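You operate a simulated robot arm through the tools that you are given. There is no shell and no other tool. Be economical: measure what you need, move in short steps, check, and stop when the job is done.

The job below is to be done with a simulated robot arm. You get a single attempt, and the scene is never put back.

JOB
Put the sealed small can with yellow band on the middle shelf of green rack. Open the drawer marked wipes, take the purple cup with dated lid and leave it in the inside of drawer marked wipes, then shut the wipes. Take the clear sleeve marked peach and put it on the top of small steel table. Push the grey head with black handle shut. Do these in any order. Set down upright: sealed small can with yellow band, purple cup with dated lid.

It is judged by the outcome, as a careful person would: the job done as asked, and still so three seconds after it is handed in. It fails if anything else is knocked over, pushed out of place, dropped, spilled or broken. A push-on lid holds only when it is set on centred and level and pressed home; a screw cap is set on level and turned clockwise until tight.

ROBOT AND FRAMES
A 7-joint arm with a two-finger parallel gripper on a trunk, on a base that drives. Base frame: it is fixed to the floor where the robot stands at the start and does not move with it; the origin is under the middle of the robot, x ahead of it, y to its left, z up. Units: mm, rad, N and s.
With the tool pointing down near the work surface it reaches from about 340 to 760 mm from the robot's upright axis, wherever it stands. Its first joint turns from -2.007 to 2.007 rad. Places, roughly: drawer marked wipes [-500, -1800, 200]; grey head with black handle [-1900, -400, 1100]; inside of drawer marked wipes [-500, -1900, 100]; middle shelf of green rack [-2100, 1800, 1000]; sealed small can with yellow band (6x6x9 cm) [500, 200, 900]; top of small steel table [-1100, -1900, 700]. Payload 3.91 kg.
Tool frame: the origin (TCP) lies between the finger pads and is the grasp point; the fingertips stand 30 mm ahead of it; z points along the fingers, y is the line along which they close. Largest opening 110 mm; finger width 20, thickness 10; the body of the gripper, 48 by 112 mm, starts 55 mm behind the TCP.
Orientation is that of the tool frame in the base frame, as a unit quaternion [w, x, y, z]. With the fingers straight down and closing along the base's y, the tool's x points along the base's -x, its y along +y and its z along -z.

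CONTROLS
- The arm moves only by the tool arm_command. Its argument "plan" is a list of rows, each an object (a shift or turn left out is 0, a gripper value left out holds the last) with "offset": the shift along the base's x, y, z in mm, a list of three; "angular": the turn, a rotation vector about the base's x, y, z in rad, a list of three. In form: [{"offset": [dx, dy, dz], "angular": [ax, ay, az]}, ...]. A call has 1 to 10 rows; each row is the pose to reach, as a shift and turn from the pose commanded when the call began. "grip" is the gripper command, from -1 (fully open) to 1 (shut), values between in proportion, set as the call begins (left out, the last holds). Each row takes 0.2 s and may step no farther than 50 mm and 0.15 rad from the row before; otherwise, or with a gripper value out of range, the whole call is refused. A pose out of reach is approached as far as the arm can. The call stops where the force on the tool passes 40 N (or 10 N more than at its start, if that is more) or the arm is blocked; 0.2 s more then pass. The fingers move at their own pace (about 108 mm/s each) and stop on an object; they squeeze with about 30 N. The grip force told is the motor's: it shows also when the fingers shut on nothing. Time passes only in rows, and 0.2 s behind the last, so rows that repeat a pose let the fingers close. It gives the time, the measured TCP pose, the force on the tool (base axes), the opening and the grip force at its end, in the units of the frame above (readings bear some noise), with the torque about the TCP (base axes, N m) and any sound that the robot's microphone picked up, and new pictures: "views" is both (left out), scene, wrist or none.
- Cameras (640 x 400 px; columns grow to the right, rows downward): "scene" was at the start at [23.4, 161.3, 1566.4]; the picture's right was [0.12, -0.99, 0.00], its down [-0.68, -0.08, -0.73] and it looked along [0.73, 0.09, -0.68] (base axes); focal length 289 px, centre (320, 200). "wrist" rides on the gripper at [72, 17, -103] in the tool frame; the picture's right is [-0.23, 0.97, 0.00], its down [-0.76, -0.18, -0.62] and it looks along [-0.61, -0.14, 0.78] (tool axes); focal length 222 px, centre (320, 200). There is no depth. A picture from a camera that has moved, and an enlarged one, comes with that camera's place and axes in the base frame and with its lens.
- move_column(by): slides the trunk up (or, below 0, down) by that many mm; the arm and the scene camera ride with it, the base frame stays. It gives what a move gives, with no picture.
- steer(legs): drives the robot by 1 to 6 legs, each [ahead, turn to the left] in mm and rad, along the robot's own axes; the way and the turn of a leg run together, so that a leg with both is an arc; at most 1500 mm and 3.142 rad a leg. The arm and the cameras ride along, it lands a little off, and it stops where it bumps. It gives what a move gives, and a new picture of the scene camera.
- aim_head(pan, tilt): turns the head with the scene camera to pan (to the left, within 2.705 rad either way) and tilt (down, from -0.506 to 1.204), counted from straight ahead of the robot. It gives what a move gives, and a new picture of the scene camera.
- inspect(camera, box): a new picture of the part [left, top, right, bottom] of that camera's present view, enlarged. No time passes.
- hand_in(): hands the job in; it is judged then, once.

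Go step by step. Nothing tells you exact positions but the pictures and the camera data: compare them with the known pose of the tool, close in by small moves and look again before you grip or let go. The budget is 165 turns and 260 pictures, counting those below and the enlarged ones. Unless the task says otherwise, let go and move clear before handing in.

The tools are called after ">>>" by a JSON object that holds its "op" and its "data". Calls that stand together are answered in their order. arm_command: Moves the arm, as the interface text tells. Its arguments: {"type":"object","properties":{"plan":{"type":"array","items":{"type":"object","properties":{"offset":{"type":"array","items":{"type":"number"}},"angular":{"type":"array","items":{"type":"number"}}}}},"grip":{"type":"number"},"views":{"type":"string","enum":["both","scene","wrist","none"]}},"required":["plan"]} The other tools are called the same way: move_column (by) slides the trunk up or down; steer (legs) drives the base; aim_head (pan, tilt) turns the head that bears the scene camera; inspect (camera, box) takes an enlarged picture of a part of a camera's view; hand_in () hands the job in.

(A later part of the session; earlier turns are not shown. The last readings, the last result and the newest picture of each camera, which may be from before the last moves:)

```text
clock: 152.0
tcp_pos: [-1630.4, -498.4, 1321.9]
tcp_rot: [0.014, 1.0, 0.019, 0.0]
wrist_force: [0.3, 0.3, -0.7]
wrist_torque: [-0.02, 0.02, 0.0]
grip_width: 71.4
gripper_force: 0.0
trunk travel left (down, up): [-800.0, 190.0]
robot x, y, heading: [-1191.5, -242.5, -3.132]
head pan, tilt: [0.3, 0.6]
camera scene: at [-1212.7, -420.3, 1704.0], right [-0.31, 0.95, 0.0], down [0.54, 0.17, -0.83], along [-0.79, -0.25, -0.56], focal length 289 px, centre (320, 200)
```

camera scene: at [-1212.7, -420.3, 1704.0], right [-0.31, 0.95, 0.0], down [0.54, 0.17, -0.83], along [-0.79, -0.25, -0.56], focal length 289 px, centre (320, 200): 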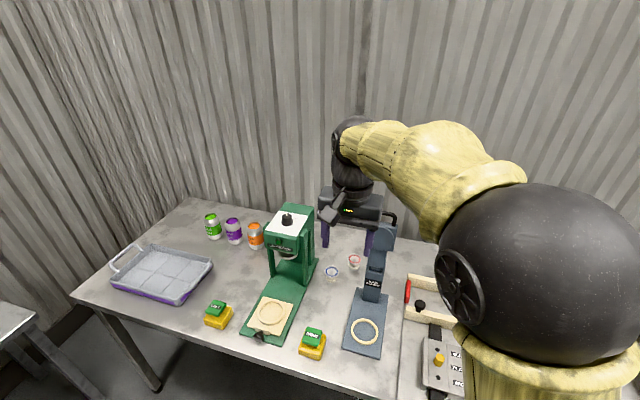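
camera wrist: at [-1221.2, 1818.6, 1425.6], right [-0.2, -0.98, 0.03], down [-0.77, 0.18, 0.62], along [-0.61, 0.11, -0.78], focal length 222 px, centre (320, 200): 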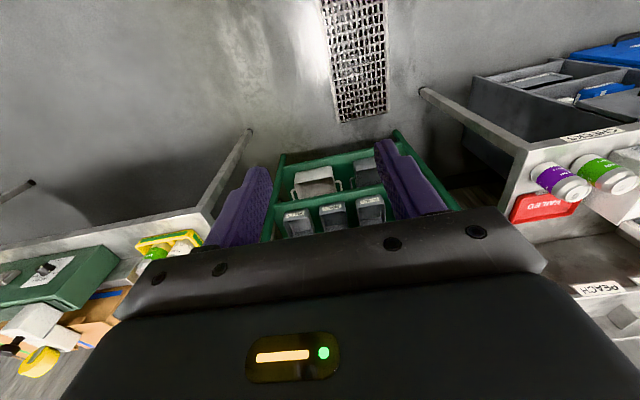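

>>> {"op": "arm_command", "data": {"plan": [{"offset": [-45, 8, 0]}, {"offset": [-90, 16, 0]}, {"offset": [-135, 24, 0]}, {"offset": [-180, 32, 0]}, {"offset": [-225, 40, 0]}, {"offset": [-270, 50, 0]}, {"offset": [-295, 53, 0]}], "grip": 1}}

>>> {"op": "inspect", "data": {"camera": "scene", "box": [300, 120, 440, 280]}}

```text
clock: 153.6
tcp_pos: [-1864.1, -440.7, 1296.3]
tcp_rot: [0.014, 1.0, 0.019, -0.001]
wrist_force: [-0.1, -1.6, 0.3]
wrist_torque: [0.01, 0.05, -0.01]
grip_width: 0.0
gripper_force: 30.0
out of reach, approached as far as the arm can: row 5, 6, 7
trunk travel left (down, up): [-800.0, 190.0]
robot x, y, heading: [-1193.1, -242.6, -3.13]
head pan, tilt: [0.3, 0.6]
camera scene: at [-1213.2, -422.4, 1703.6], right [-0.31, 0.95, 0.0], down [0.54, 0.17, -0.82], along [-0.79, -0.25, -0.57], focal length 289 px, centre (320, 200)
camera wrist: at [-1790.9, -452.2, 1399.7], right [-0.19, -0.98, 0.03], down [-0.77, 0.16, 0.62], along [-0.61, 0.1, -0.79], focal length 222 px, centre (320, 200)
```

scene: 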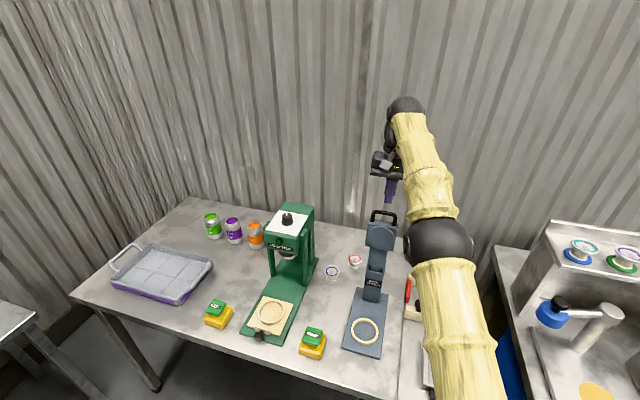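
wrist: 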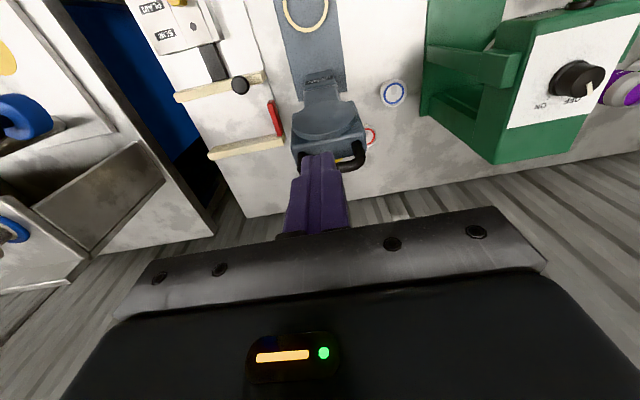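

```text
2.50 times, centred on (370, 200) of scene
camera zoom: at [-1213.2, -422.4, 1703.6], right [-0.31, 0.95, 0.0], down [0.54, 0.17, -0.82], along [-0.79, -0.25, -0.57], focal length 724 px, centre (195, 200)
```

zoom: 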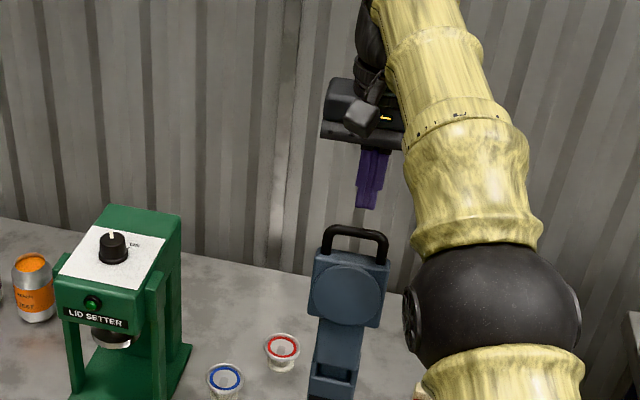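

>>> {"op": "aim_head", "data": {"pan": 0.0, "tilt": 1.2}}

>>> {"op": "aim_head", "data": {"pan": -0.6, "tilt": 1.15}}

```text
clock: 154.6
tcp_pos: [-1863.2, -439.8, 1297.6]
tcp_rot: [0.013, 1.0, 0.018, 0.0]
wrist_force: [0.8, -0.5, 0.0]
wrist_torque: [0.01, 0.0, -0.02]
grip_width: 0.1
gripper_force: 30.1
trunk travel left (down, up): [-800.0, 190.0]
robot x, y, heading: [-1189.2, -240.5, -3.125]
head pan, tilt: [0.0, 1.201]
camera scene: at [-1184.6, -393.6, 1659.5], right [-0.01, 1.0, 0.0], down [0.93, 0.01, -0.36], along [-0.36, 0.0, -0.93], focal length 289 px, centre (320, 200)
```

scene: 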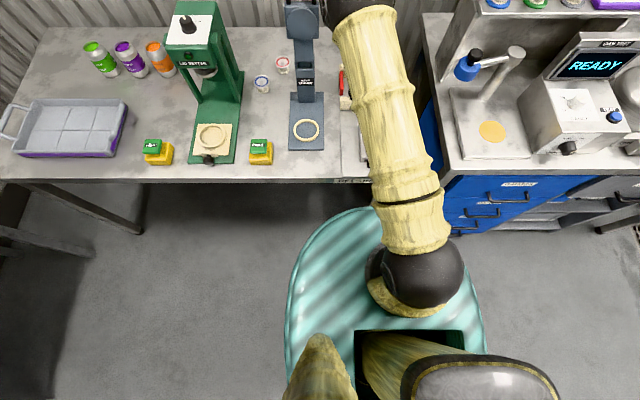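

```text
clock: 155.6
tcp_pos: [-1861.8, -439.4, 1296.3]
tcp_rot: [0.015, 1.0, 0.019, 0.0]
wrist_force: [-0.2, -0.6, -0.4]
wrist_torque: [0.0, 0.03, 0.01]
grip_width: 0.1
gripper_force: 29.5
trunk travel left (down, up): [-800.0, 190.0]
robot x, y, heading: [-1194.4, -239.1, -3.131]
head pan, tilt: [-0.6, 1.15]
camera scene: at [-1178.4, -360.1, 1662.3], right [0.56, 0.83, 0.0], down [0.76, -0.51, -0.41], along [-0.34, 0.23, -0.91], focal length 289 px, centre (320, 200)
```

scene: 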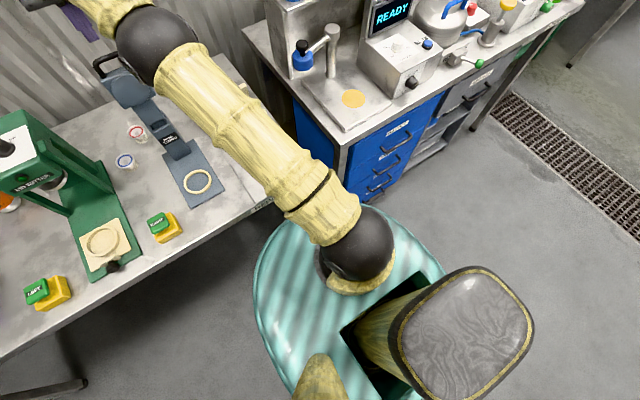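

>>> {"op": "steer", "data": {"legs": [[60, 0]]}}

>>> {"op": "arm_command", "data": {"plan": [{"offset": [-20, -4, 0]}, {"offset": [-30, -8, 0]}]}}

>>> {"op": "aim_head", "data": {"pan": 0.2, "tilt": 0.65}}

>>> {"op": "inspect", "data": {"camera": "scene", "box": [300, 60, 440, 220]}}

```text
clock: 156.6
tcp_pos: [-1925.0, -440.1, 1296.6]
tcp_rot: [0.014, 1.0, 0.019, 0.0]
wrist_force: [0.3, -0.1, -0.3]
wrist_torque: [0.0, -0.03, 0.01]
grip_width: 0.0
gripper_force: 30.2
trunk travel left (down, up): [-800.0, 190.0]
robot x, y, heading: [-1251.9, -237.8, -3.133]
head pan, tilt: [-0.6, 1.15]
camera scene: at [-1240.4, -360.8, 1662.3], right [0.56, 0.83, 0.0], down [0.76, -0.51, -0.41], along [-0.34, 0.23, -0.91], focal length 289 px, centre (320, 200)
```

scene: 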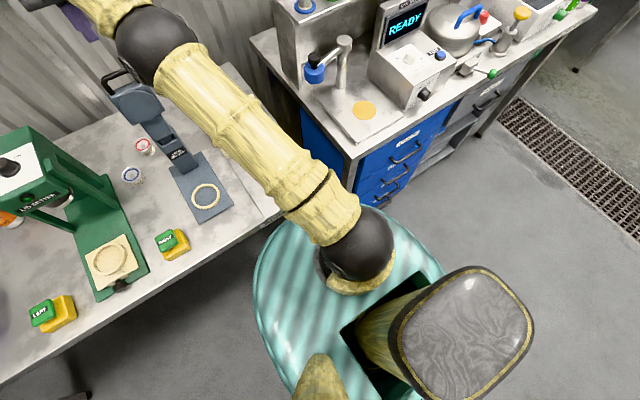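

```text
clock: 157.2
tcp_pos: [-1926.8, -438.5, 1296.4]
tcp_rot: [0.014, 1.0, 0.019, 0.001]
wrist_force: [0.4, 0.5, -0.3]
wrist_torque: [0.03, -0.01, -0.01]
grip_width: 0.0
gripper_force: 29.9
out of reach, approached as far as the arm can: row 1, 2
trunk travel left (down, up): [-800.0, 190.0]
robot x, y, heading: [-1256.0, -239.9, -3.132]
head pan, tilt: [-0.6, 1.15]
camera scene: at [-1240.0, -360.6, 1662.3], right [0.56, 0.83, 0.0], down [0.76, -0.51, -0.41], along [-0.34, 0.23, -0.91], focal length 289 px, centre (320, 200)
camera wrist: at [-1852.2, -451.2, 1400.7], right [-0.19, -0.98, 0.03], down [-0.77, 0.17, 0.62], along [-0.61, 0.1, -0.79], focal length 222 px, centre (320, 200)
```

scene: 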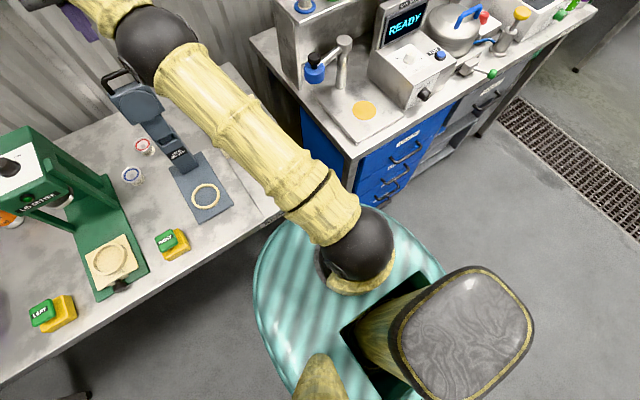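
wrist: 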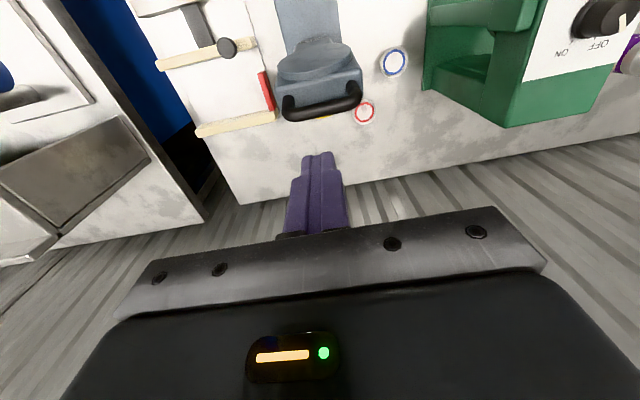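

```text
clock: 158.3
tcp_pos: [-1924.8, -439.5, 1296.8]
tcp_rot: [0.014, 1.0, 0.02, 0.001]
wrist_force: [0.1, -0.7, 1.0]
wrist_torque: [0.01, 0.0, -0.03]
grip_width: 0.0
gripper_force: 29.9
trunk travel left (down, up): [-800.0, 190.0]
robot x, y, heading: [-1254.6, -241.4, -3.131]
head pan, tilt: [0.201, 0.649]
camera scene: at [-1275.4, -411.9, 1699.7], right [-0.21, 0.98, 0.0], down [0.59, 0.13, -0.8], along [-0.78, -0.17, -0.61], focal length 289 px, centre (320, 200)
```

scene: 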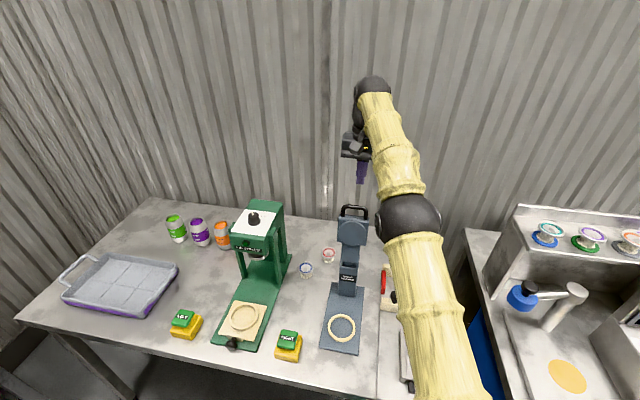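

```text
2.50 times, centred on (370, 140) of scene
camera zoom: at [-1275.4, -411.9, 1699.7], right [-0.21, 0.98, 0.0], down [0.59, 0.13, -0.8], along [-0.78, -0.17, -0.61], focal length 724 px, centre (195, 350)
```

zoom: 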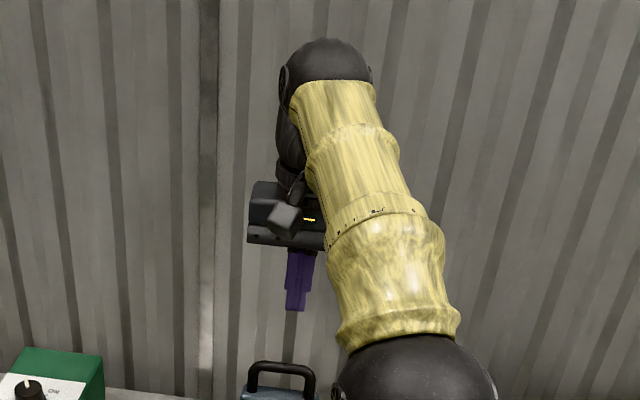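

>>> {"op": "move_column", "data": {"by": 150}}

>>> {"op": "arm_command", "data": {"plan": [{"offset": [0, -2, -40]}, {"offset": [-3, -4, -80]}, {"offset": [-8, -6, -120]}, {"offset": [-20, -8, -150]}]}}

```text
clock: 160.1
tcp_pos: [-1925.4, -440.0, 1446.7]
tcp_rot: [0.014, 1.0, 0.02, 0.0]
wrist_force: [0.2, -0.1, -0.2]
wrist_torque: [-0.01, 0.0, 0.02]
grip_width: 0.1
gripper_force: 29.8
trunk travel left (down, up): [-950.0, 40.0]
robot x, y, heading: [-1253.4, -238.4, -3.138]
head pan, tilt: [0.201, 0.649]
```

```text
clock: 161.1
tcp_pos: [-1950.5, -447.8, 1294.5]
tcp_rot: [0.013, 1.0, 0.019, 0.001]
wrist_force: [0.3, 0.6, -0.7]
wrist_torque: [0.02, -0.03, 0.03]
grip_width: 0.1
gripper_force: 30.2
trunk travel left (down, up): [-950.0, 40.0]
robot x, y, heading: [-1251.0, -239.8, -3.13]
head pan, tilt: [0.201, 0.649]
camera scene: at [-1277.8, -412.7, 1849.6], right [-0.21, 0.98, 0.0], down [0.59, 0.13, -0.8], along [-0.78, -0.17, -0.61], focal length 289 px, centre (320, 200)
camera wrist: at [-1877.4, -460.1, 1398.0], right [-0.19, -0.98, 0.03], down [-0.77, 0.17, 0.62], along [-0.61, 0.1, -0.79], focal length 222 px, centre (320, 200)
```

scene: 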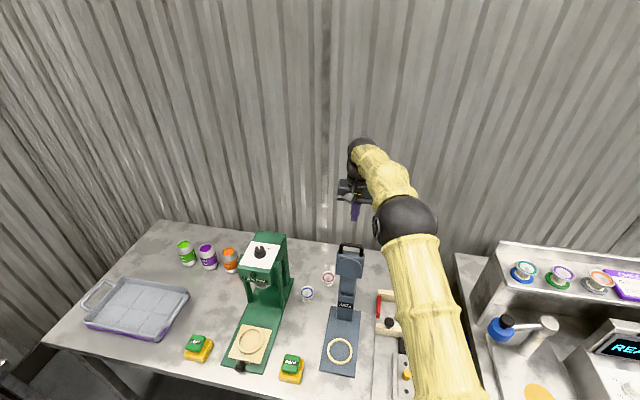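
wrist: 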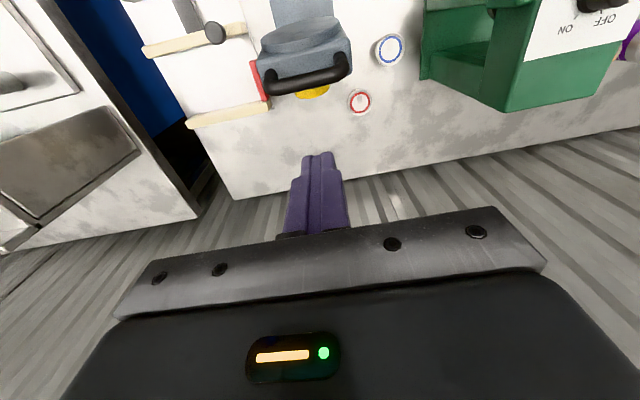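

>>> {"op": "arm_command", "data": {"plan": [{"offset": [0, -4, -35]}, {"offset": [0, -6, -70]}, {"offset": [0, -6, -105]}]}}

>>> {"op": "inspect", "data": {"camera": "scene", "box": [290, 180, 430, 290]}}

```text
clock: 161.9
tcp_pos: [-1945.1, -453.8, 1189.6]
tcp_rot: [0.013, 1.0, 0.019, 0.001]
wrist_force: [-0.5, 0.0, -0.6]
wrist_torque: [-0.01, 0.02, 0.01]
grip_width: 0.0
gripper_force: 30.0
trunk travel left (down, up): [-950.0, 40.0]
robot x, y, heading: [-1251.3, -241.8, -3.133]
head pan, tilt: [0.201, 0.649]
camera scene: at [-1277.0, -412.6, 1849.7], right [-0.21, 0.98, 0.0], down [0.59, 0.13, -0.8], along [-0.78, -0.17, -0.61], focal length 289 px, centre (320, 200)
camera wrist: at [-1873.1, -465.5, 1292.3], right [-0.19, -0.98, 0.03], down [-0.77, 0.16, 0.62], along [-0.61, 0.1, -0.79], focal length 222 px, centre (320, 200)
```

scene: 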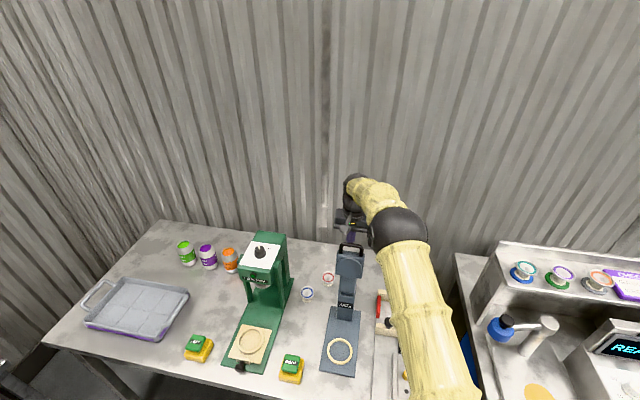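
wrist: 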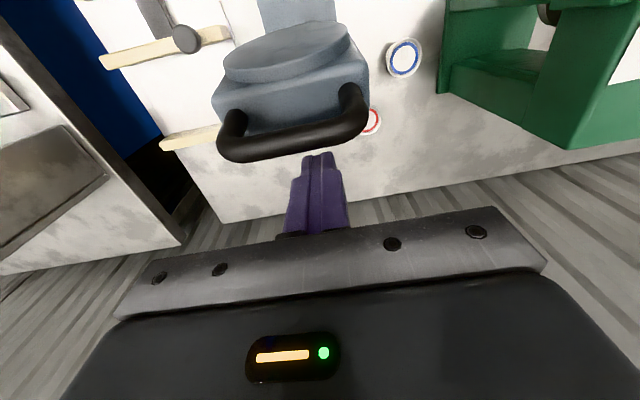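

```text
3.64 times, centred on (360, 235) of scene
camera zoom: at [-1277.0, -412.6, 1849.7], right [-0.21, 0.98, 0.0], down [0.59, 0.13, -0.8], along [-0.78, -0.17, -0.61], focal length 1052 px, centre (174, 73)
```

zoom: 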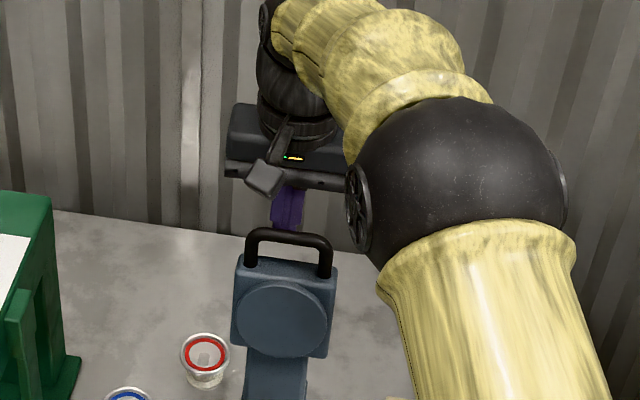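

>>> {"op": "arm_command", "data": {"plan": [{"offset": [20, 0, 0]}, {"offset": [40, 0, 0]}, {"offset": [60, 0, 0]}, {"offset": [80, 0, -2]}, {"offset": [100, 0, -5]}]}}

>>> {"op": "inspect", "data": {"camera": "scene", "box": [290, 180, 430, 290]}}

```text
clock: 163.1
tcp_pos: [-1845.0, -456.3, 1186.5]
tcp_rot: [0.014, 1.0, 0.02, -0.001]
wrist_force: [-0.6, -1.0, -1.1]
wrist_torque: [0.0, 0.01, 0.02]
grip_width: 0.2
gripper_force: 30.4
trunk travel left (down, up): [-950.0, 40.0]
robot x, y, heading: [-1253.5, -242.4, -3.131]
head pan, tilt: [0.201, 0.649]
camera scene: at [-1274.5, -412.1, 1849.7], right [-0.21, 0.98, 0.0], down [0.59, 0.13, -0.8], along [-0.78, -0.17, -0.6], focal length 289 px, centre (320, 200)
camera wrist: at [-1771.9, -466.9, 1288.7], right [-0.19, -0.98, 0.03], down [-0.77, 0.16, 0.62], along [-0.61, 0.1, -0.78], focal length 222 px, centre (320, 200)
```

scene: 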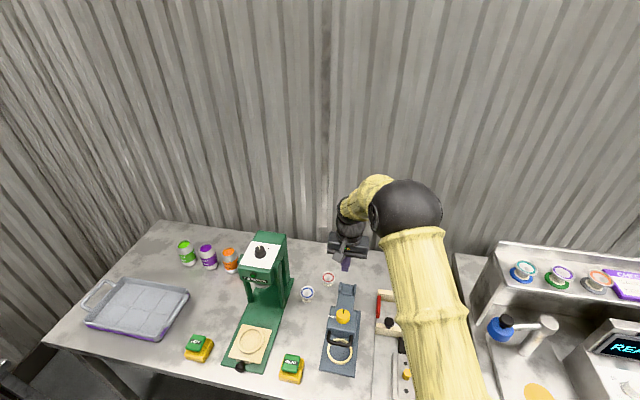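
wrist: 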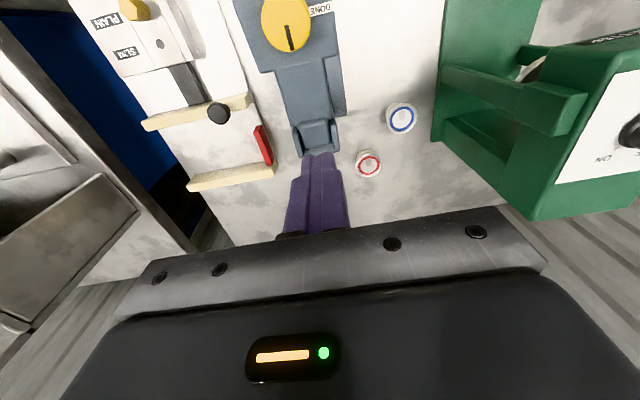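

```text
3.64 times, centred on (360, 235) of scene
camera zoom: at [-1274.5, -412.1, 1849.7], right [-0.21, 0.98, 0.0], down [0.59, 0.13, -0.8], along [-0.78, -0.17, -0.6], focal length 1052 px, centre (174, 73)
```

zoom: 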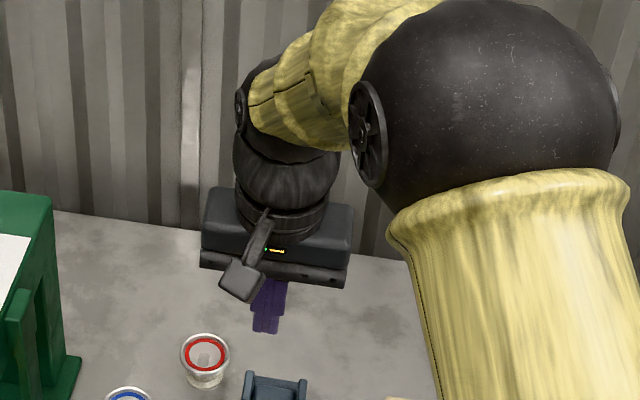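

>>> {"op": "arm_command", "data": {"plan": [{"offset": [0, 0, 40]}, {"offset": [0, 0, 80]}], "views": "none"}}

>>> {"op": "inspect", "data": {"camera": "scene", "box": [280, 260, 420, 390]}}

>>> {"op": "inspect", "data": {"camera": "wrist", "box": [200, 0, 440, 150]}}

```text
clock: 163.7
tcp_pos: [-1845.5, -453.3, 1263.8]
tcp_rot: [0.013, 1.0, 0.019, -0.001]
wrist_force: [-1.3, -0.1, 0.4]
wrist_torque: [0.0, -0.01, -0.01]
grip_width: 0.0
gripper_force: 30.0
trunk travel left (down, up): [-950.0, 40.0]
robot x, y, heading: [-1252.1, -239.8, -3.133]
head pan, tilt: [0.201, 0.649]
```

```text
3.08 times, centred on (350, 325) of scene
camera zoom: at [-1275.0, -411.9, 1849.7], right [-0.21, 0.98, 0.0], down [0.59, 0.13, -0.8], along [-0.78, -0.17, -0.6], focal length 890 px, centre (228, -185)
```

zoom: 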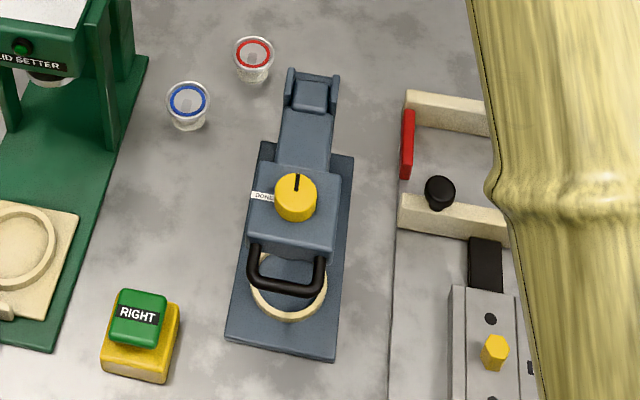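

```text
2.67 times, centred on (320, 75) of wrist
camera zoom: at [-1772.8, -464.1, 1366.9], right [-0.19, -0.98, 0.03], down [-0.77, 0.16, 0.62], along [-0.61, 0.1, -0.79], focal length 592 px, centre (320, 533)
```

zoom: 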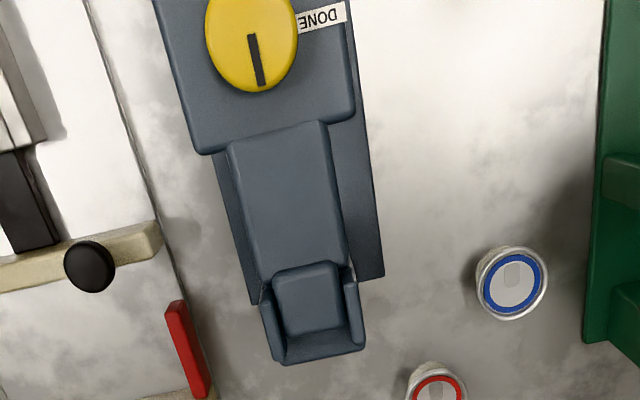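

The head has swung down over the ring. I'll press gently on the front handle to make sure it is fully home.

>>> {"op": "arm_command", "data": {"plan": [{"offset": [45, 2, 10]}, {"offset": [90, 4, 20]}, {"offset": [135, 6, 20]}, {"offset": [187, 8, 20]}], "views": "none"}}

>>> {"op": "arm_command", "data": {"plan": [{"offset": [45, 2, 10]}, {"offset": [90, 4, 20]}, {"offset": [135, 6, 20]}, {"offset": [180, 8, 20]}], "views": "none"}}

>>> {"op": "move_column", "data": {"by": -150}}

>>> {"op": "arm_command", "data": {"plan": [{"offset": [0, 0, 0]}]}}

```text
refused: row 4 steps farther than a row can; nothing moved
```

```text
clock: 164.7
tcp_pos: [-1666.9, -447.8, 1289.8]
tcp_rot: [0.014, 1.0, 0.02, -0.001]
wrist_force: [0.7, 0.3, -0.7]
wrist_torque: [-0.01, 0.02, -0.03]
grip_width: 0.0
gripper_force: 29.8
trunk travel left (down, up): [-950.0, 40.0]
robot x, y, heading: [-1248.7, -240.7, -3.136]
head pan, tilt: [0.201, 0.649]
```

```text
clock: 166.4
tcp_pos: [-1667.6, -447.3, 1137.8]
tcp_rot: [0.014, 1.0, 0.019, 0.0]
wrist_force: [-0.5, -0.2, -0.2]
wrist_torque: [0.01, -0.01, 0.03]
grip_width: 0.2
gripper_force: 30.2
trunk travel left (down, up): [-800.0, 190.0]
robot x, y, heading: [-1257.6, -239.3, -3.128]
head pan, tilt: [0.201, 0.649]
```

```text
clock: 166.8
tcp_pos: [-1668.1, -445.8, 1138.4]
tcp_rot: [0.014, 1.0, 0.019, 0.0]
wrist_force: [0.8, 0.1, 0.7]
wrist_torque: [-0.02, 0.01, 0.01]
grip_width: 0.0
gripper_force: 30.0
trunk travel left (down, up): [-800.0, 190.0]
robot x, y, heading: [-1249.1, -242.1, -3.133]
head pan, tilt: [0.201, 0.649]
camera scene: at [-1275.2, -412.0, 1699.8], right [-0.21, 0.98, 0.0], down [0.59, 0.13, -0.8], along [-0.78, -0.17, -0.6], focal length 289 px, centre (320, 200)
camera wrist: at [-1595.8, -459.2, 1241.8], right [-0.19, -0.98, 0.03], down [-0.77, 0.16, 0.62], along [-0.61, 0.1, -0.79], focal length 222 px, centre (320, 200)
```

scene: 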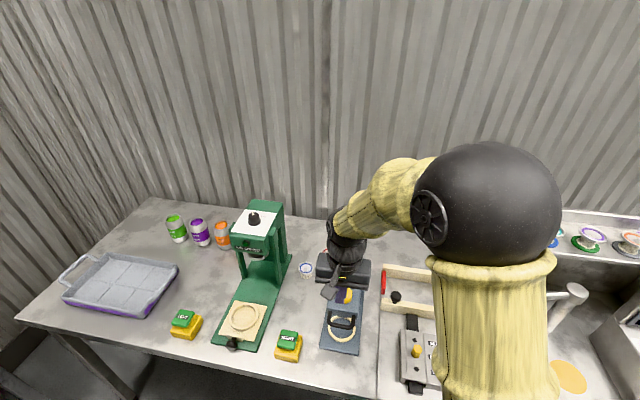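
wrist: 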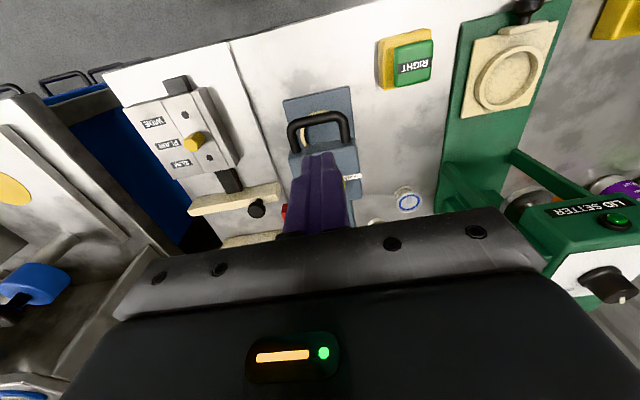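

>>> {"op": "arm_command", "data": {"plan": [{"offset": [0, 0, -15]}, {"offset": [0, 0, -30]}, {"offset": [0, 0, -45]}, {"offset": [0, 0, -55]}, {"offset": [0, 0, -65]}, {"offset": [0, 0, -75]}, {"offset": [0, 0, -85]}, {"offset": [0, 0, -95]}]}}

>>> {"op": "inspect", "data": {"camera": "scene", "box": [280, 200, 420, 360]}}

```text
clock: 168.6
tcp_pos: [-1668.3, -448.1, 1044.1]
tcp_rot: [0.014, 1.0, 0.019, 0.0]
wrist_force: [-0.3, -0.3, -0.1]
wrist_torque: [0.03, 0.01, 0.04]
grip_width: 0.1
gripper_force: 30.4
trunk travel left (down, up): [-800.0, 190.0]
robot x, y, heading: [-1253.1, -239.4, -3.129]
head pan, tilt: [0.201, 0.649]
camera scene: at [-1275.5, -412.2, 1699.7], right [-0.21, 0.98, 0.0], down [0.59, 0.13, -0.8], along [-0.78, -0.17, -0.6], focal length 289 px, centre (320, 200)
camera wrist: at [-1595.9, -459.3, 1147.2], right [-0.19, -0.98, 0.03], down [-0.77, 0.16, 0.62], along [-0.61, 0.1, -0.79], focal length 222 px, centre (320, 200)
```

scene: 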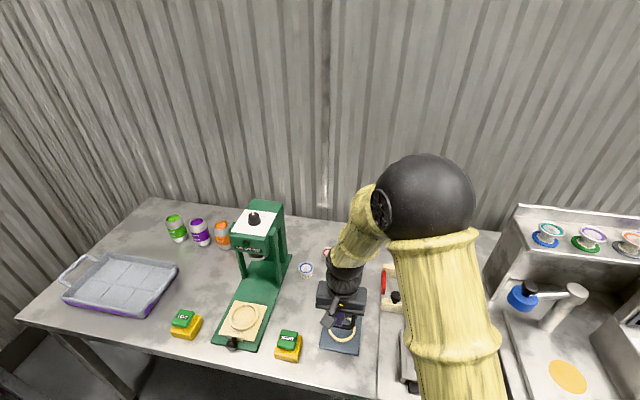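
wrist: 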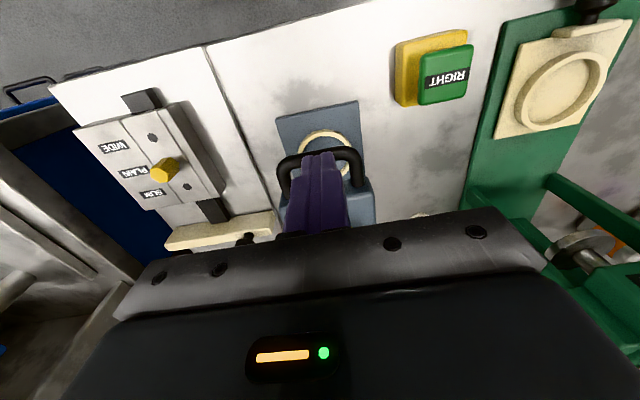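

```text
2.50 times, centred on (350, 280) of scene
camera zoom: at [-1275.5, -412.2, 1699.7], right [-0.21, 0.98, 0.0], down [0.59, 0.13, -0.8], along [-0.78, -0.17, -0.6], focal length 724 px, centre (245, 0)
```

zoom: 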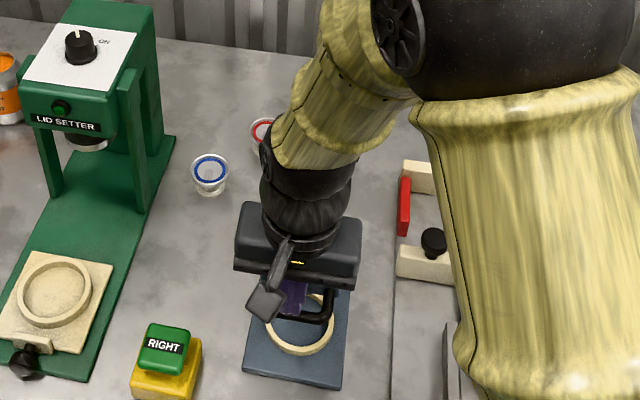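

>>> {"op": "arm_command", "data": {"plan": [{"offset": [-8, 0, -8]}, {"offset": [-8, 0, -16]}, {"offset": [-8, 0, -24]}, {"offset": [-8, 0, -32]}, {"offset": [-8, 0, -40]}]}}

>>> {"op": "inspect", "data": {"camera": "wrist", "box": [220, 70, 420, 220]}}

```text
clock: 169.8
tcp_pos: [-1675.0, -447.0, 1016.1]
tcp_rot: [0.016, 1.0, 0.02, -0.005]
wrist_force: [10.7, 7.5, 31.6]
wrist_torque: [0.34, -0.13, -0.02]
grip_width: 0.3
gripper_force: 30.6
trunk travel left (down, up): [-800.0, 190.0]
robot x, y, heading: [-1253.7, -240.2, -3.135]
head pan, tilt: [0.201, 0.649]
stopped in row 5: the force on the tool passed its limit (the readings are from after the stop); the commanded pose is now the measured one
camera scene: at [-1270.8, -409.7, 1700.6], right [-0.21, 0.98, 0.0], down [0.59, 0.13, -0.8], along [-0.78, -0.17, -0.6], focal length 289 px, centre (320, 200)
camera wrist: at [-1602.6, -458.2, 1117.8], right [-0.19, -0.98, 0.03], down [-0.76, 0.17, 0.63], along [-0.62, 0.09, -0.78], focal length 222 px, centre (320, 200)
```

scene: 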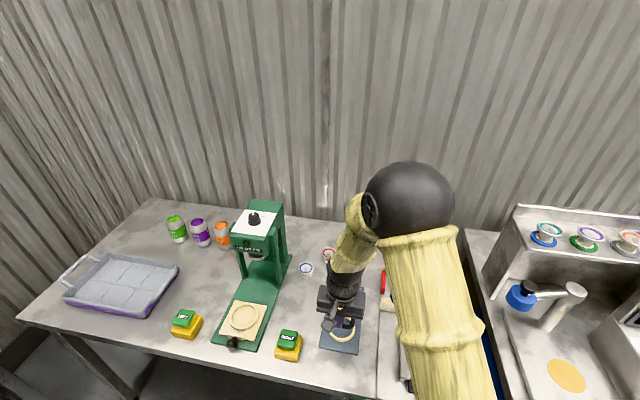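
wrist: 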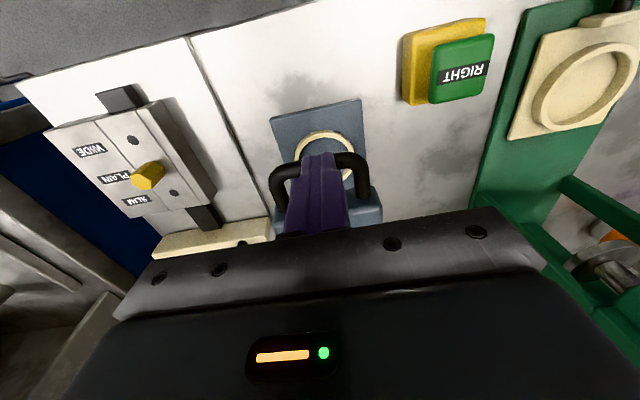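

```text
2.67 times, centred on (320, 145) of wrist
camera zoom: at [-1602.6, -458.2, 1117.8], right [-0.19, -0.98, 0.03], down [-0.76, 0.17, 0.63], along [-0.62, 0.09, -0.78], focal length 592 px, centre (320, 347)
```

zoom: 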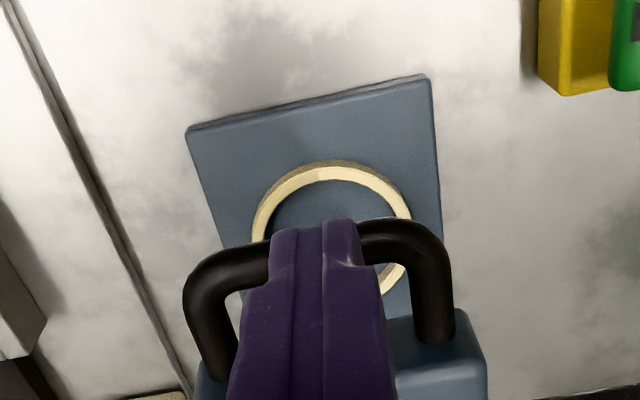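

The press stopped on a rigid limit, so the seamer head is shut. Next I'll lift off and drive to the blue cabinet to open the WIPES drawer while the gripper is empty.

>>> {"op": "arm_command", "data": {"plan": [{"offset": [0, 0, 40]}, {"offset": [0, 0, 80]}, {"offset": [0, 0, 120]}, {"offset": [0, 0, 160]}, {"offset": [0, 0, 200]}], "grip": -1, "views": "none"}}

>>> {"op": "steer", "data": {"legs": [[-330, 0], [0, 1.86], [820, 0], [0, -0.3]]}}

>>> {"op": "aim_head", "data": {"pan": 0.2, "tilt": 0.9}}

```text
clock: 170.9
tcp_pos: [-1679.6, -448.8, 1211.3]
tcp_rot: [0.015, 1.0, 0.019, -0.004]
wrist_force: [0.9, -0.8, 0.5]
wrist_torque: [-0.01, 0.04, 0.0]
grip_width: 110.0
gripper_force: 0.2
trunk travel left (down, up): [-800.0, 190.0]
robot x, y, heading: [-1254.9, -241.9, -3.132]
head pan, tilt: [0.201, 0.649]
```

```text
clock: 182.5
tcp_pos: [-517.9, -1455.9, 1210.7]
tcp_rot: [0.015, 0.711, 0.703, 0.007]
wrist_force: [-0.9, 0.1, 0.7]
wrist_torque: [0.03, -0.02, -0.01]
grip_width: 110.2
gripper_force: 0.1
trunk travel left (down, up): [-800.0, 190.0]
robot x, y, heading: [-708.2, -1013.6, -1.612]
head pan, tilt: [0.201, 0.649]
camera scene: at [-536.5, -1051.7, 1699.8], right [-0.99, -0.16, 0.0], down [-0.1, 0.6, -0.8], along [0.13, -0.79, -0.6], focal length 289 px, centre (320, 200)
```

scene: 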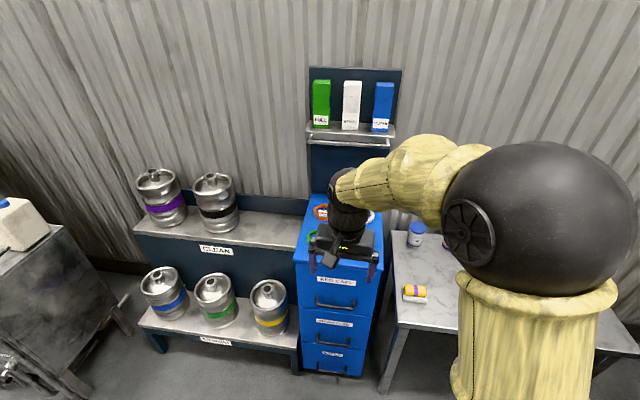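

```text
clock: 183.3
tcp_pos: [-518.1, -1456.3, 1210.7]
tcp_rot: [0.015, 0.711, 0.703, 0.007]
wrist_force: [0.4, 1.1, -0.1]
wrist_torque: [0.0, -0.02, 0.0]
grip_width: 110.3
gripper_force: 0.1
trunk travel left (down, up): [-800.0, 190.0]
robot x, y, heading: [-704.8, -1013.1, -1.619]
head pan, tilt: [0.201, 0.901]
camera scene: at [-538.1, -1040.4, 1679.3], right [-0.99, -0.16, 0.0], down [-0.12, 0.77, -0.62], along [0.1, -0.61, -0.78], focal length 289 px, centre (320, 200)
```

scene: 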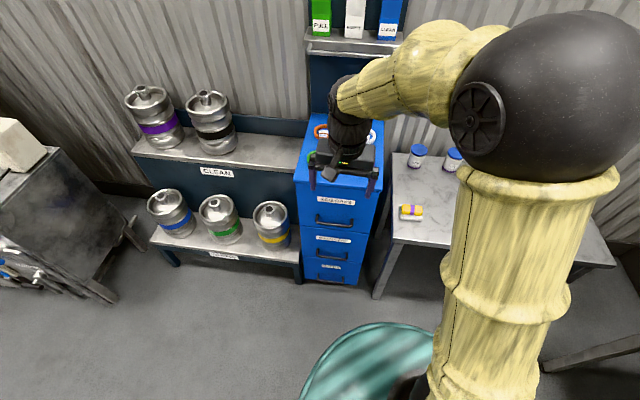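

>>> {"op": "move_column", "data": {"by": -600}}

>>> {"op": "aim_head", "data": {"pan": -0.05, "tilt": 0.7}}

>>> {"op": "inspect", "data": {"camera": "scene", "box": [180, 100, 340, 300]}}

>>> {"op": "inspect", "data": {"camera": "wrist", "box": [0, 0, 640, 400]}}

```text
refused: -600 is not a number from -400 to 400
```

```text
clock: 184.0
tcp_pos: [-518.1, -1456.8, 1211.9]
tcp_rot: [0.016, 0.71, 0.704, 0.007]
wrist_force: [-0.4, 0.5, 0.2]
wrist_torque: [0.03, -0.02, -0.03]
grip_width: 110.2
gripper_force: 0.1
trunk travel left (down, up): [-800.0, 190.0]
robot x, y, heading: [-703.0, -1018.3, -1.609]
head pan, tilt: [-0.051, 0.7]
camera scene: at [-557.7, -1050.4, 1695.3], right [-1.0, 0.09, 0.0], down [0.06, 0.64, -0.76], along [-0.07, -0.76, -0.64], focal length 289 px, centre (320, 200)
```

scene: 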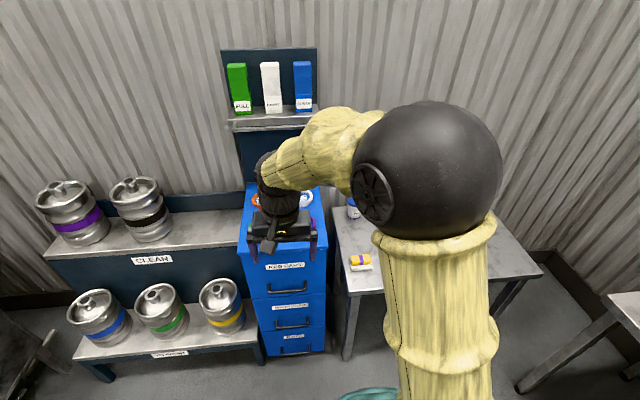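

```text
2.00 times, centred on (260, 200) of scene
camera zoom: at [-557.7, -1050.4, 1695.3], right [-1.0, 0.09, 0.0], down [0.06, 0.64, -0.76], along [-0.07, -0.76, -0.64], focal length 579 px, centre (440, 200)
```

zoom: 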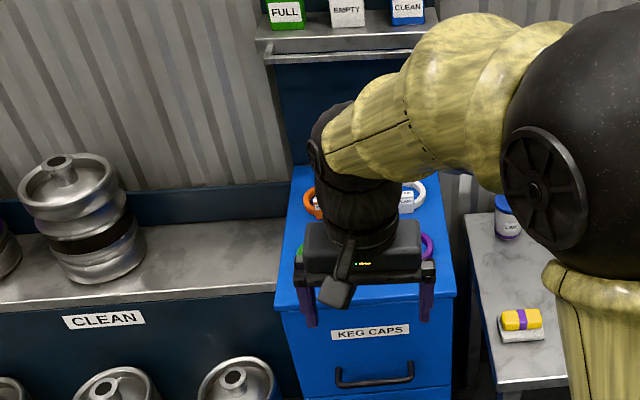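

```text
1.00 times, centred on (320, 200) of wrist
camera zoom: at [-504.2, -1382.9, 1314.2], right [0.97, -0.24, 0.03], down [-0.2, -0.75, 0.63], along [-0.12, -0.61, -0.78], focal length 222 px, centre (320, 200)
```

zoom: 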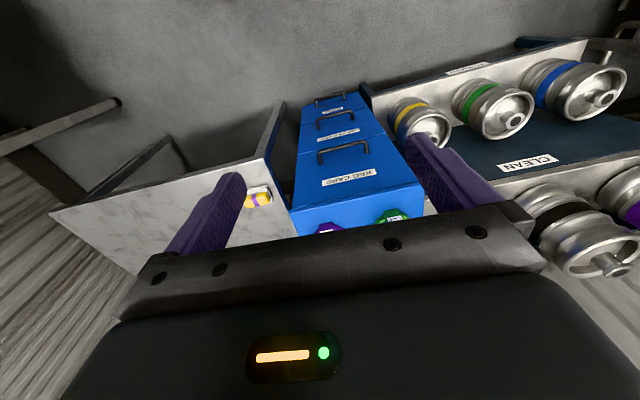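

>>> {"op": "arm_command", "data": {"plan": [{"offset": [0, 0, 0], "angular": [0, 0, 0.15]}, {"offset": [0, 0, 0], "angular": [0, 0, 0.3]}, {"offset": [0, 0, 0], "angular": [0, 0, 0.45]}, {"offset": [0, 0, 0], "angular": [0, 0, 0.6]}, {"offset": [0, 0, 0], "angular": [0, 0, 0.75]}, {"offset": [0, 0, 0], "angular": [0, 0, 0.9]}, {"offset": [0, 0, 0], "angular": [0, 0, 1.05]}, {"offset": [0, 0, 0], "angular": [0, 0, 1.2]}, {"offset": [0, 0, 0], "angular": [0, 0, 1.35]}, {"offset": [0, 0, 0], "angular": [0, 0, 1.5]}], "views": "none"}}

>>> {"op": "arm_command", "data": {"plan": [{"offset": [0, 0, 0], "angular": [0, 0, 0.1]}], "views": "none"}}

>>> {"op": "move_column", "data": {"by": -400}}

>>> {"op": "aim_head", "data": {"pan": 0.1, "tilt": 0.7}}

```text
clock: 186.2
tcp_pos: [-519.3, -1455.1, 1211.1]
tcp_rot: [0.006, 0.039, 0.999, 0.016]
wrist_force: [-0.6, 0.5, 0.5]
wrist_torque: [-0.05, -0.02, 0.01]
grip_width: 110.0
gripper_force: 0.0
trunk travel left (down, up): [-800.0, 190.0]
robot x, y, heading: [-703.2, -1018.9, -1.611]
head pan, tilt: [-0.051, 0.7]
```

```text
clock: 186.6
tcp_pos: [-519.8, -1456.4, 1211.8]
tcp_rot: [0.005, -0.01, 1.0, 0.016]
wrist_force: [0.3, 0.1, 0.0]
wrist_torque: [0.01, 0.01, 0.01]
grip_width: 110.2
gripper_force: 0.0
trunk travel left (down, up): [-800.0, 190.0]
robot x, y, heading: [-706.6, -1015.7, -1.613]
head pan, tilt: [-0.051, 0.7]
```

```text
clock: 190.5
tcp_pos: [-519.8, -1456.4, 811.3]
tcp_rot: [0.005, -0.008, 1.0, 0.015]
wrist_force: [-0.2, -0.1, 0.6]
wrist_torque: [0.01, -0.03, 0.01]
grip_width: 110.1
gripper_force: 0.0
trunk travel left (down, up): [-400.0, 590.0]
robot x, y, heading: [-707.0, -1020.4, -1.613]
head pan, tilt: [-0.051, 0.7]
```

```text
clock: 191.2
tcp_pos: [-519.7, -1455.4, 812.7]
tcp_rot: [0.005, -0.008, 1.0, 0.016]
wrist_force: [0.0, 0.1, 0.1]
wrist_torque: [0.06, 0.05, -0.02]
grip_width: 110.0
gripper_force: 0.0
trunk travel left (down, up): [-400.0, 590.0]
robot x, y, heading: [-708.0, -1017.7, -1.612]
head pan, tilt: [0.099, 0.7]
camera scene: at [-545.2, -1050.5, 1295.4], right [-1.0, -0.06, 0.0], down [-0.04, 0.64, -0.76], along [0.04, -0.76, -0.64], focal length 289 px, centre (320, 200)
```

scene: 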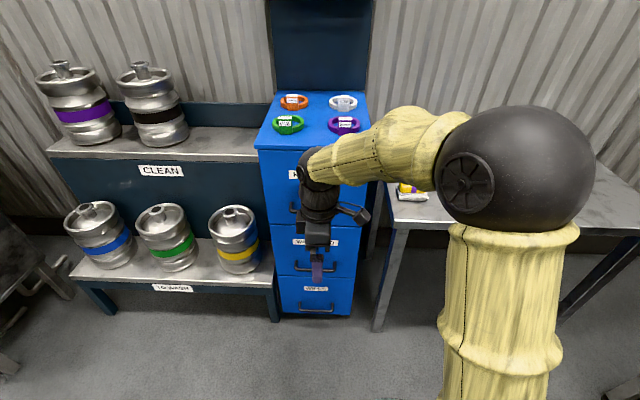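

>>> {"op": "move_column", "data": {"by": -400}}

>>> {"op": "aim_head", "data": {"pan": 0.1, "tilt": 0.75}}

>>> {"op": "inspect", "data": {"camera": "scene", "box": [230, 140, 390, 300]}}

>>> {"op": "inspect", "data": {"camera": "wrist", "box": [0, 0, 640, 400]}}

```text
clock: 195.0
tcp_pos: [-518.9, -1457.0, 411.7]
tcp_rot: [0.006, -0.009, 1.0, 0.017]
wrist_force: [-0.6, -0.1, 0.2]
wrist_torque: [0.01, -0.02, 0.0]
grip_width: 109.9
gripper_force: 0.1
trunk travel left (down, up): [0.0, 990.0]
robot x, y, heading: [-706.6, -1018.2, -1.609]
head pan, tilt: [0.099, 0.7]
```

```text
clock: 195.6
tcp_pos: [-520.4, -1457.3, 411.8]
tcp_rot: [0.005, -0.009, 1.0, 0.015]
wrist_force: [-0.1, -0.1, 0.2]
wrist_torque: [-0.03, 0.0, -0.02]
grip_width: 110.3
gripper_force: 0.1
trunk travel left (down, up): [0.0, 990.0]
robot x, y, heading: [-710.0, -1019.1, -1.609]
head pan, tilt: [0.099, 0.75]
camera scene: at [-545.3, -1048.4, 891.2], right [-1.0, -0.06, 0.0], down [-0.04, 0.68, -0.73], along [0.04, -0.73, -0.68], focal length 289 px, centre (320, 200)
```

scene: 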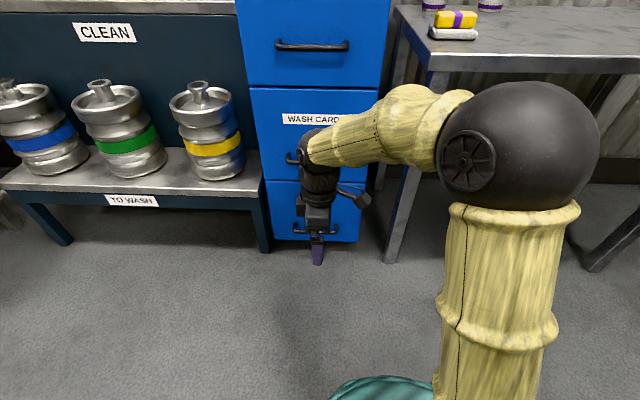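

```text
2.50 times, centred on (310, 220) of scene
camera zoom: at [-545.3, -1048.4, 891.2], right [-1.0, -0.06, 0.0], down [-0.04, 0.68, -0.73], along [0.04, -0.73, -0.68], focal length 724 px, centre (345, 150)
```

zoom: 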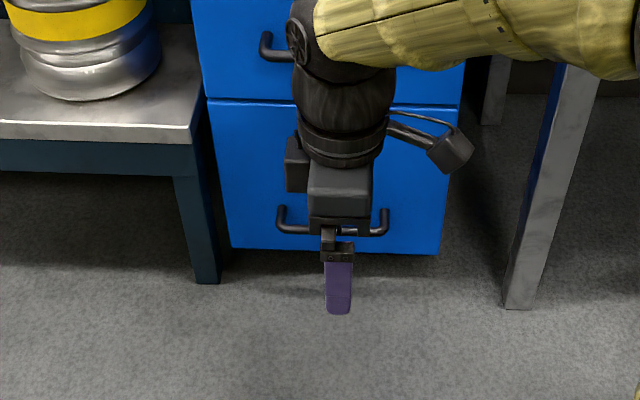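

```text
1.00 times, centred on (320, 200) of wrist
camera zoom: at [-593.5, -1444.2, 514.3], right [0.21, 0.98, 0.03], down [0.76, -0.18, 0.63], along [0.62, -0.11, -0.78], focal length 222 px, centre (320, 200)
```

zoom: 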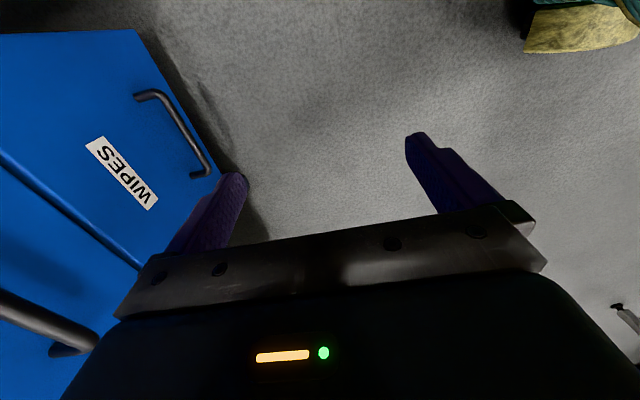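

The WIPES handle bar is at about (-500,-1687,150), standing about 40 mm off the drawer face. To clear the WASH CARD handle above it, I'll tilt the tool about 0.4 rad and hook the far finger behind the bar.

>>> {"op": "arm_command", "data": {"plan": [{"offset": [0, -5, -35], "angular": [-0.1, 0, 0]}, {"offset": [5, -15, -75], "angular": [-0.2, 0, 0]}, {"offset": [10, -40, -110], "angular": [-0.3, 0, 0]}, {"offset": [15, -75, -135], "angular": [-0.4, 0, 0]}, {"offset": [15, -110, -150], "angular": [-0.4, 0, 0]}, {"offset": [15, -133, -162], "angular": [-0.4, 0, 0]}]}}

>>> {"op": "inspect", "data": {"camera": "scene", "box": [230, 140, 390, 300]}}

```text
clock: 197.0
tcp_pos: [-500.1, -1590.9, 250.0]
tcp_rot: [0.002, -0.011, 0.983, -0.183]
wrist_force: [0.4, 0.2, 0.5]
wrist_torque: [-0.04, -0.03, -0.01]
grip_width: 109.9
gripper_force: 0.0
trunk travel left (down, up): [0.0, 990.0]
robot x, y, heading: [-700.8, -1017.9, -1.608]
head pan, tilt: [0.099, 0.75]
camera scene: at [-545.3, -1048.3, 891.2], right [-1.0, -0.06, 0.0], down [-0.04, 0.68, -0.73], along [0.04, -0.73, -0.68], focal length 289 px, centre (320, 200)
camera wrist: at [-575.6, -1540.4, 339.8], right [0.21, 0.91, -0.35], down [0.76, 0.08, 0.65], along [0.62, -0.4, -0.68], focal length 222 px, centre (320, 200)
```

scene: 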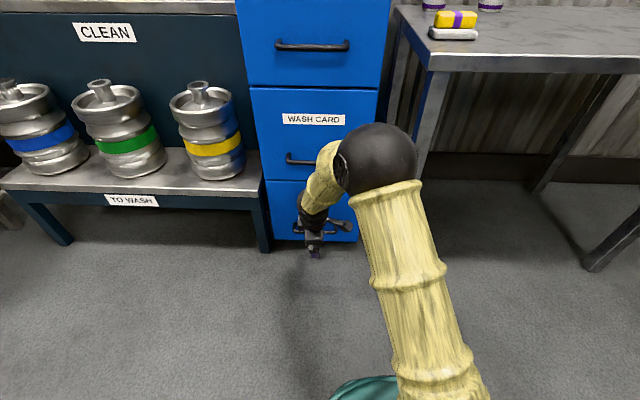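
wrist: 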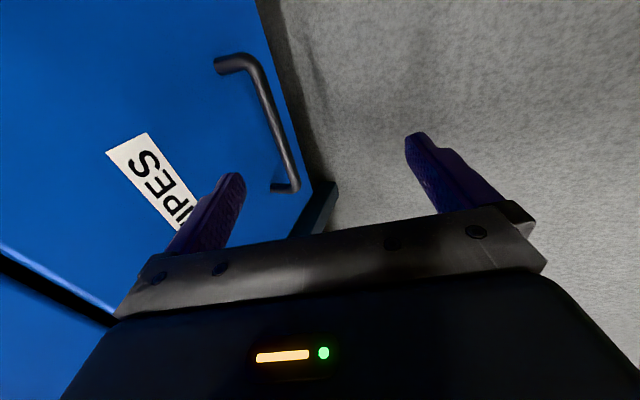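

```text
2.50 times, centred on (310, 220) of scene
camera zoom: at [-545.3, -1048.3, 891.2], right [-1.0, -0.06, 0.0], down [-0.04, 0.68, -0.73], along [0.04, -0.73, -0.68], focal length 724 px, centre (345, 150)
```

zoom: 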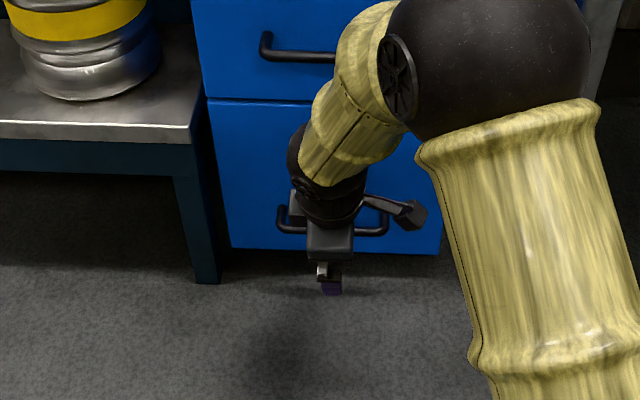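

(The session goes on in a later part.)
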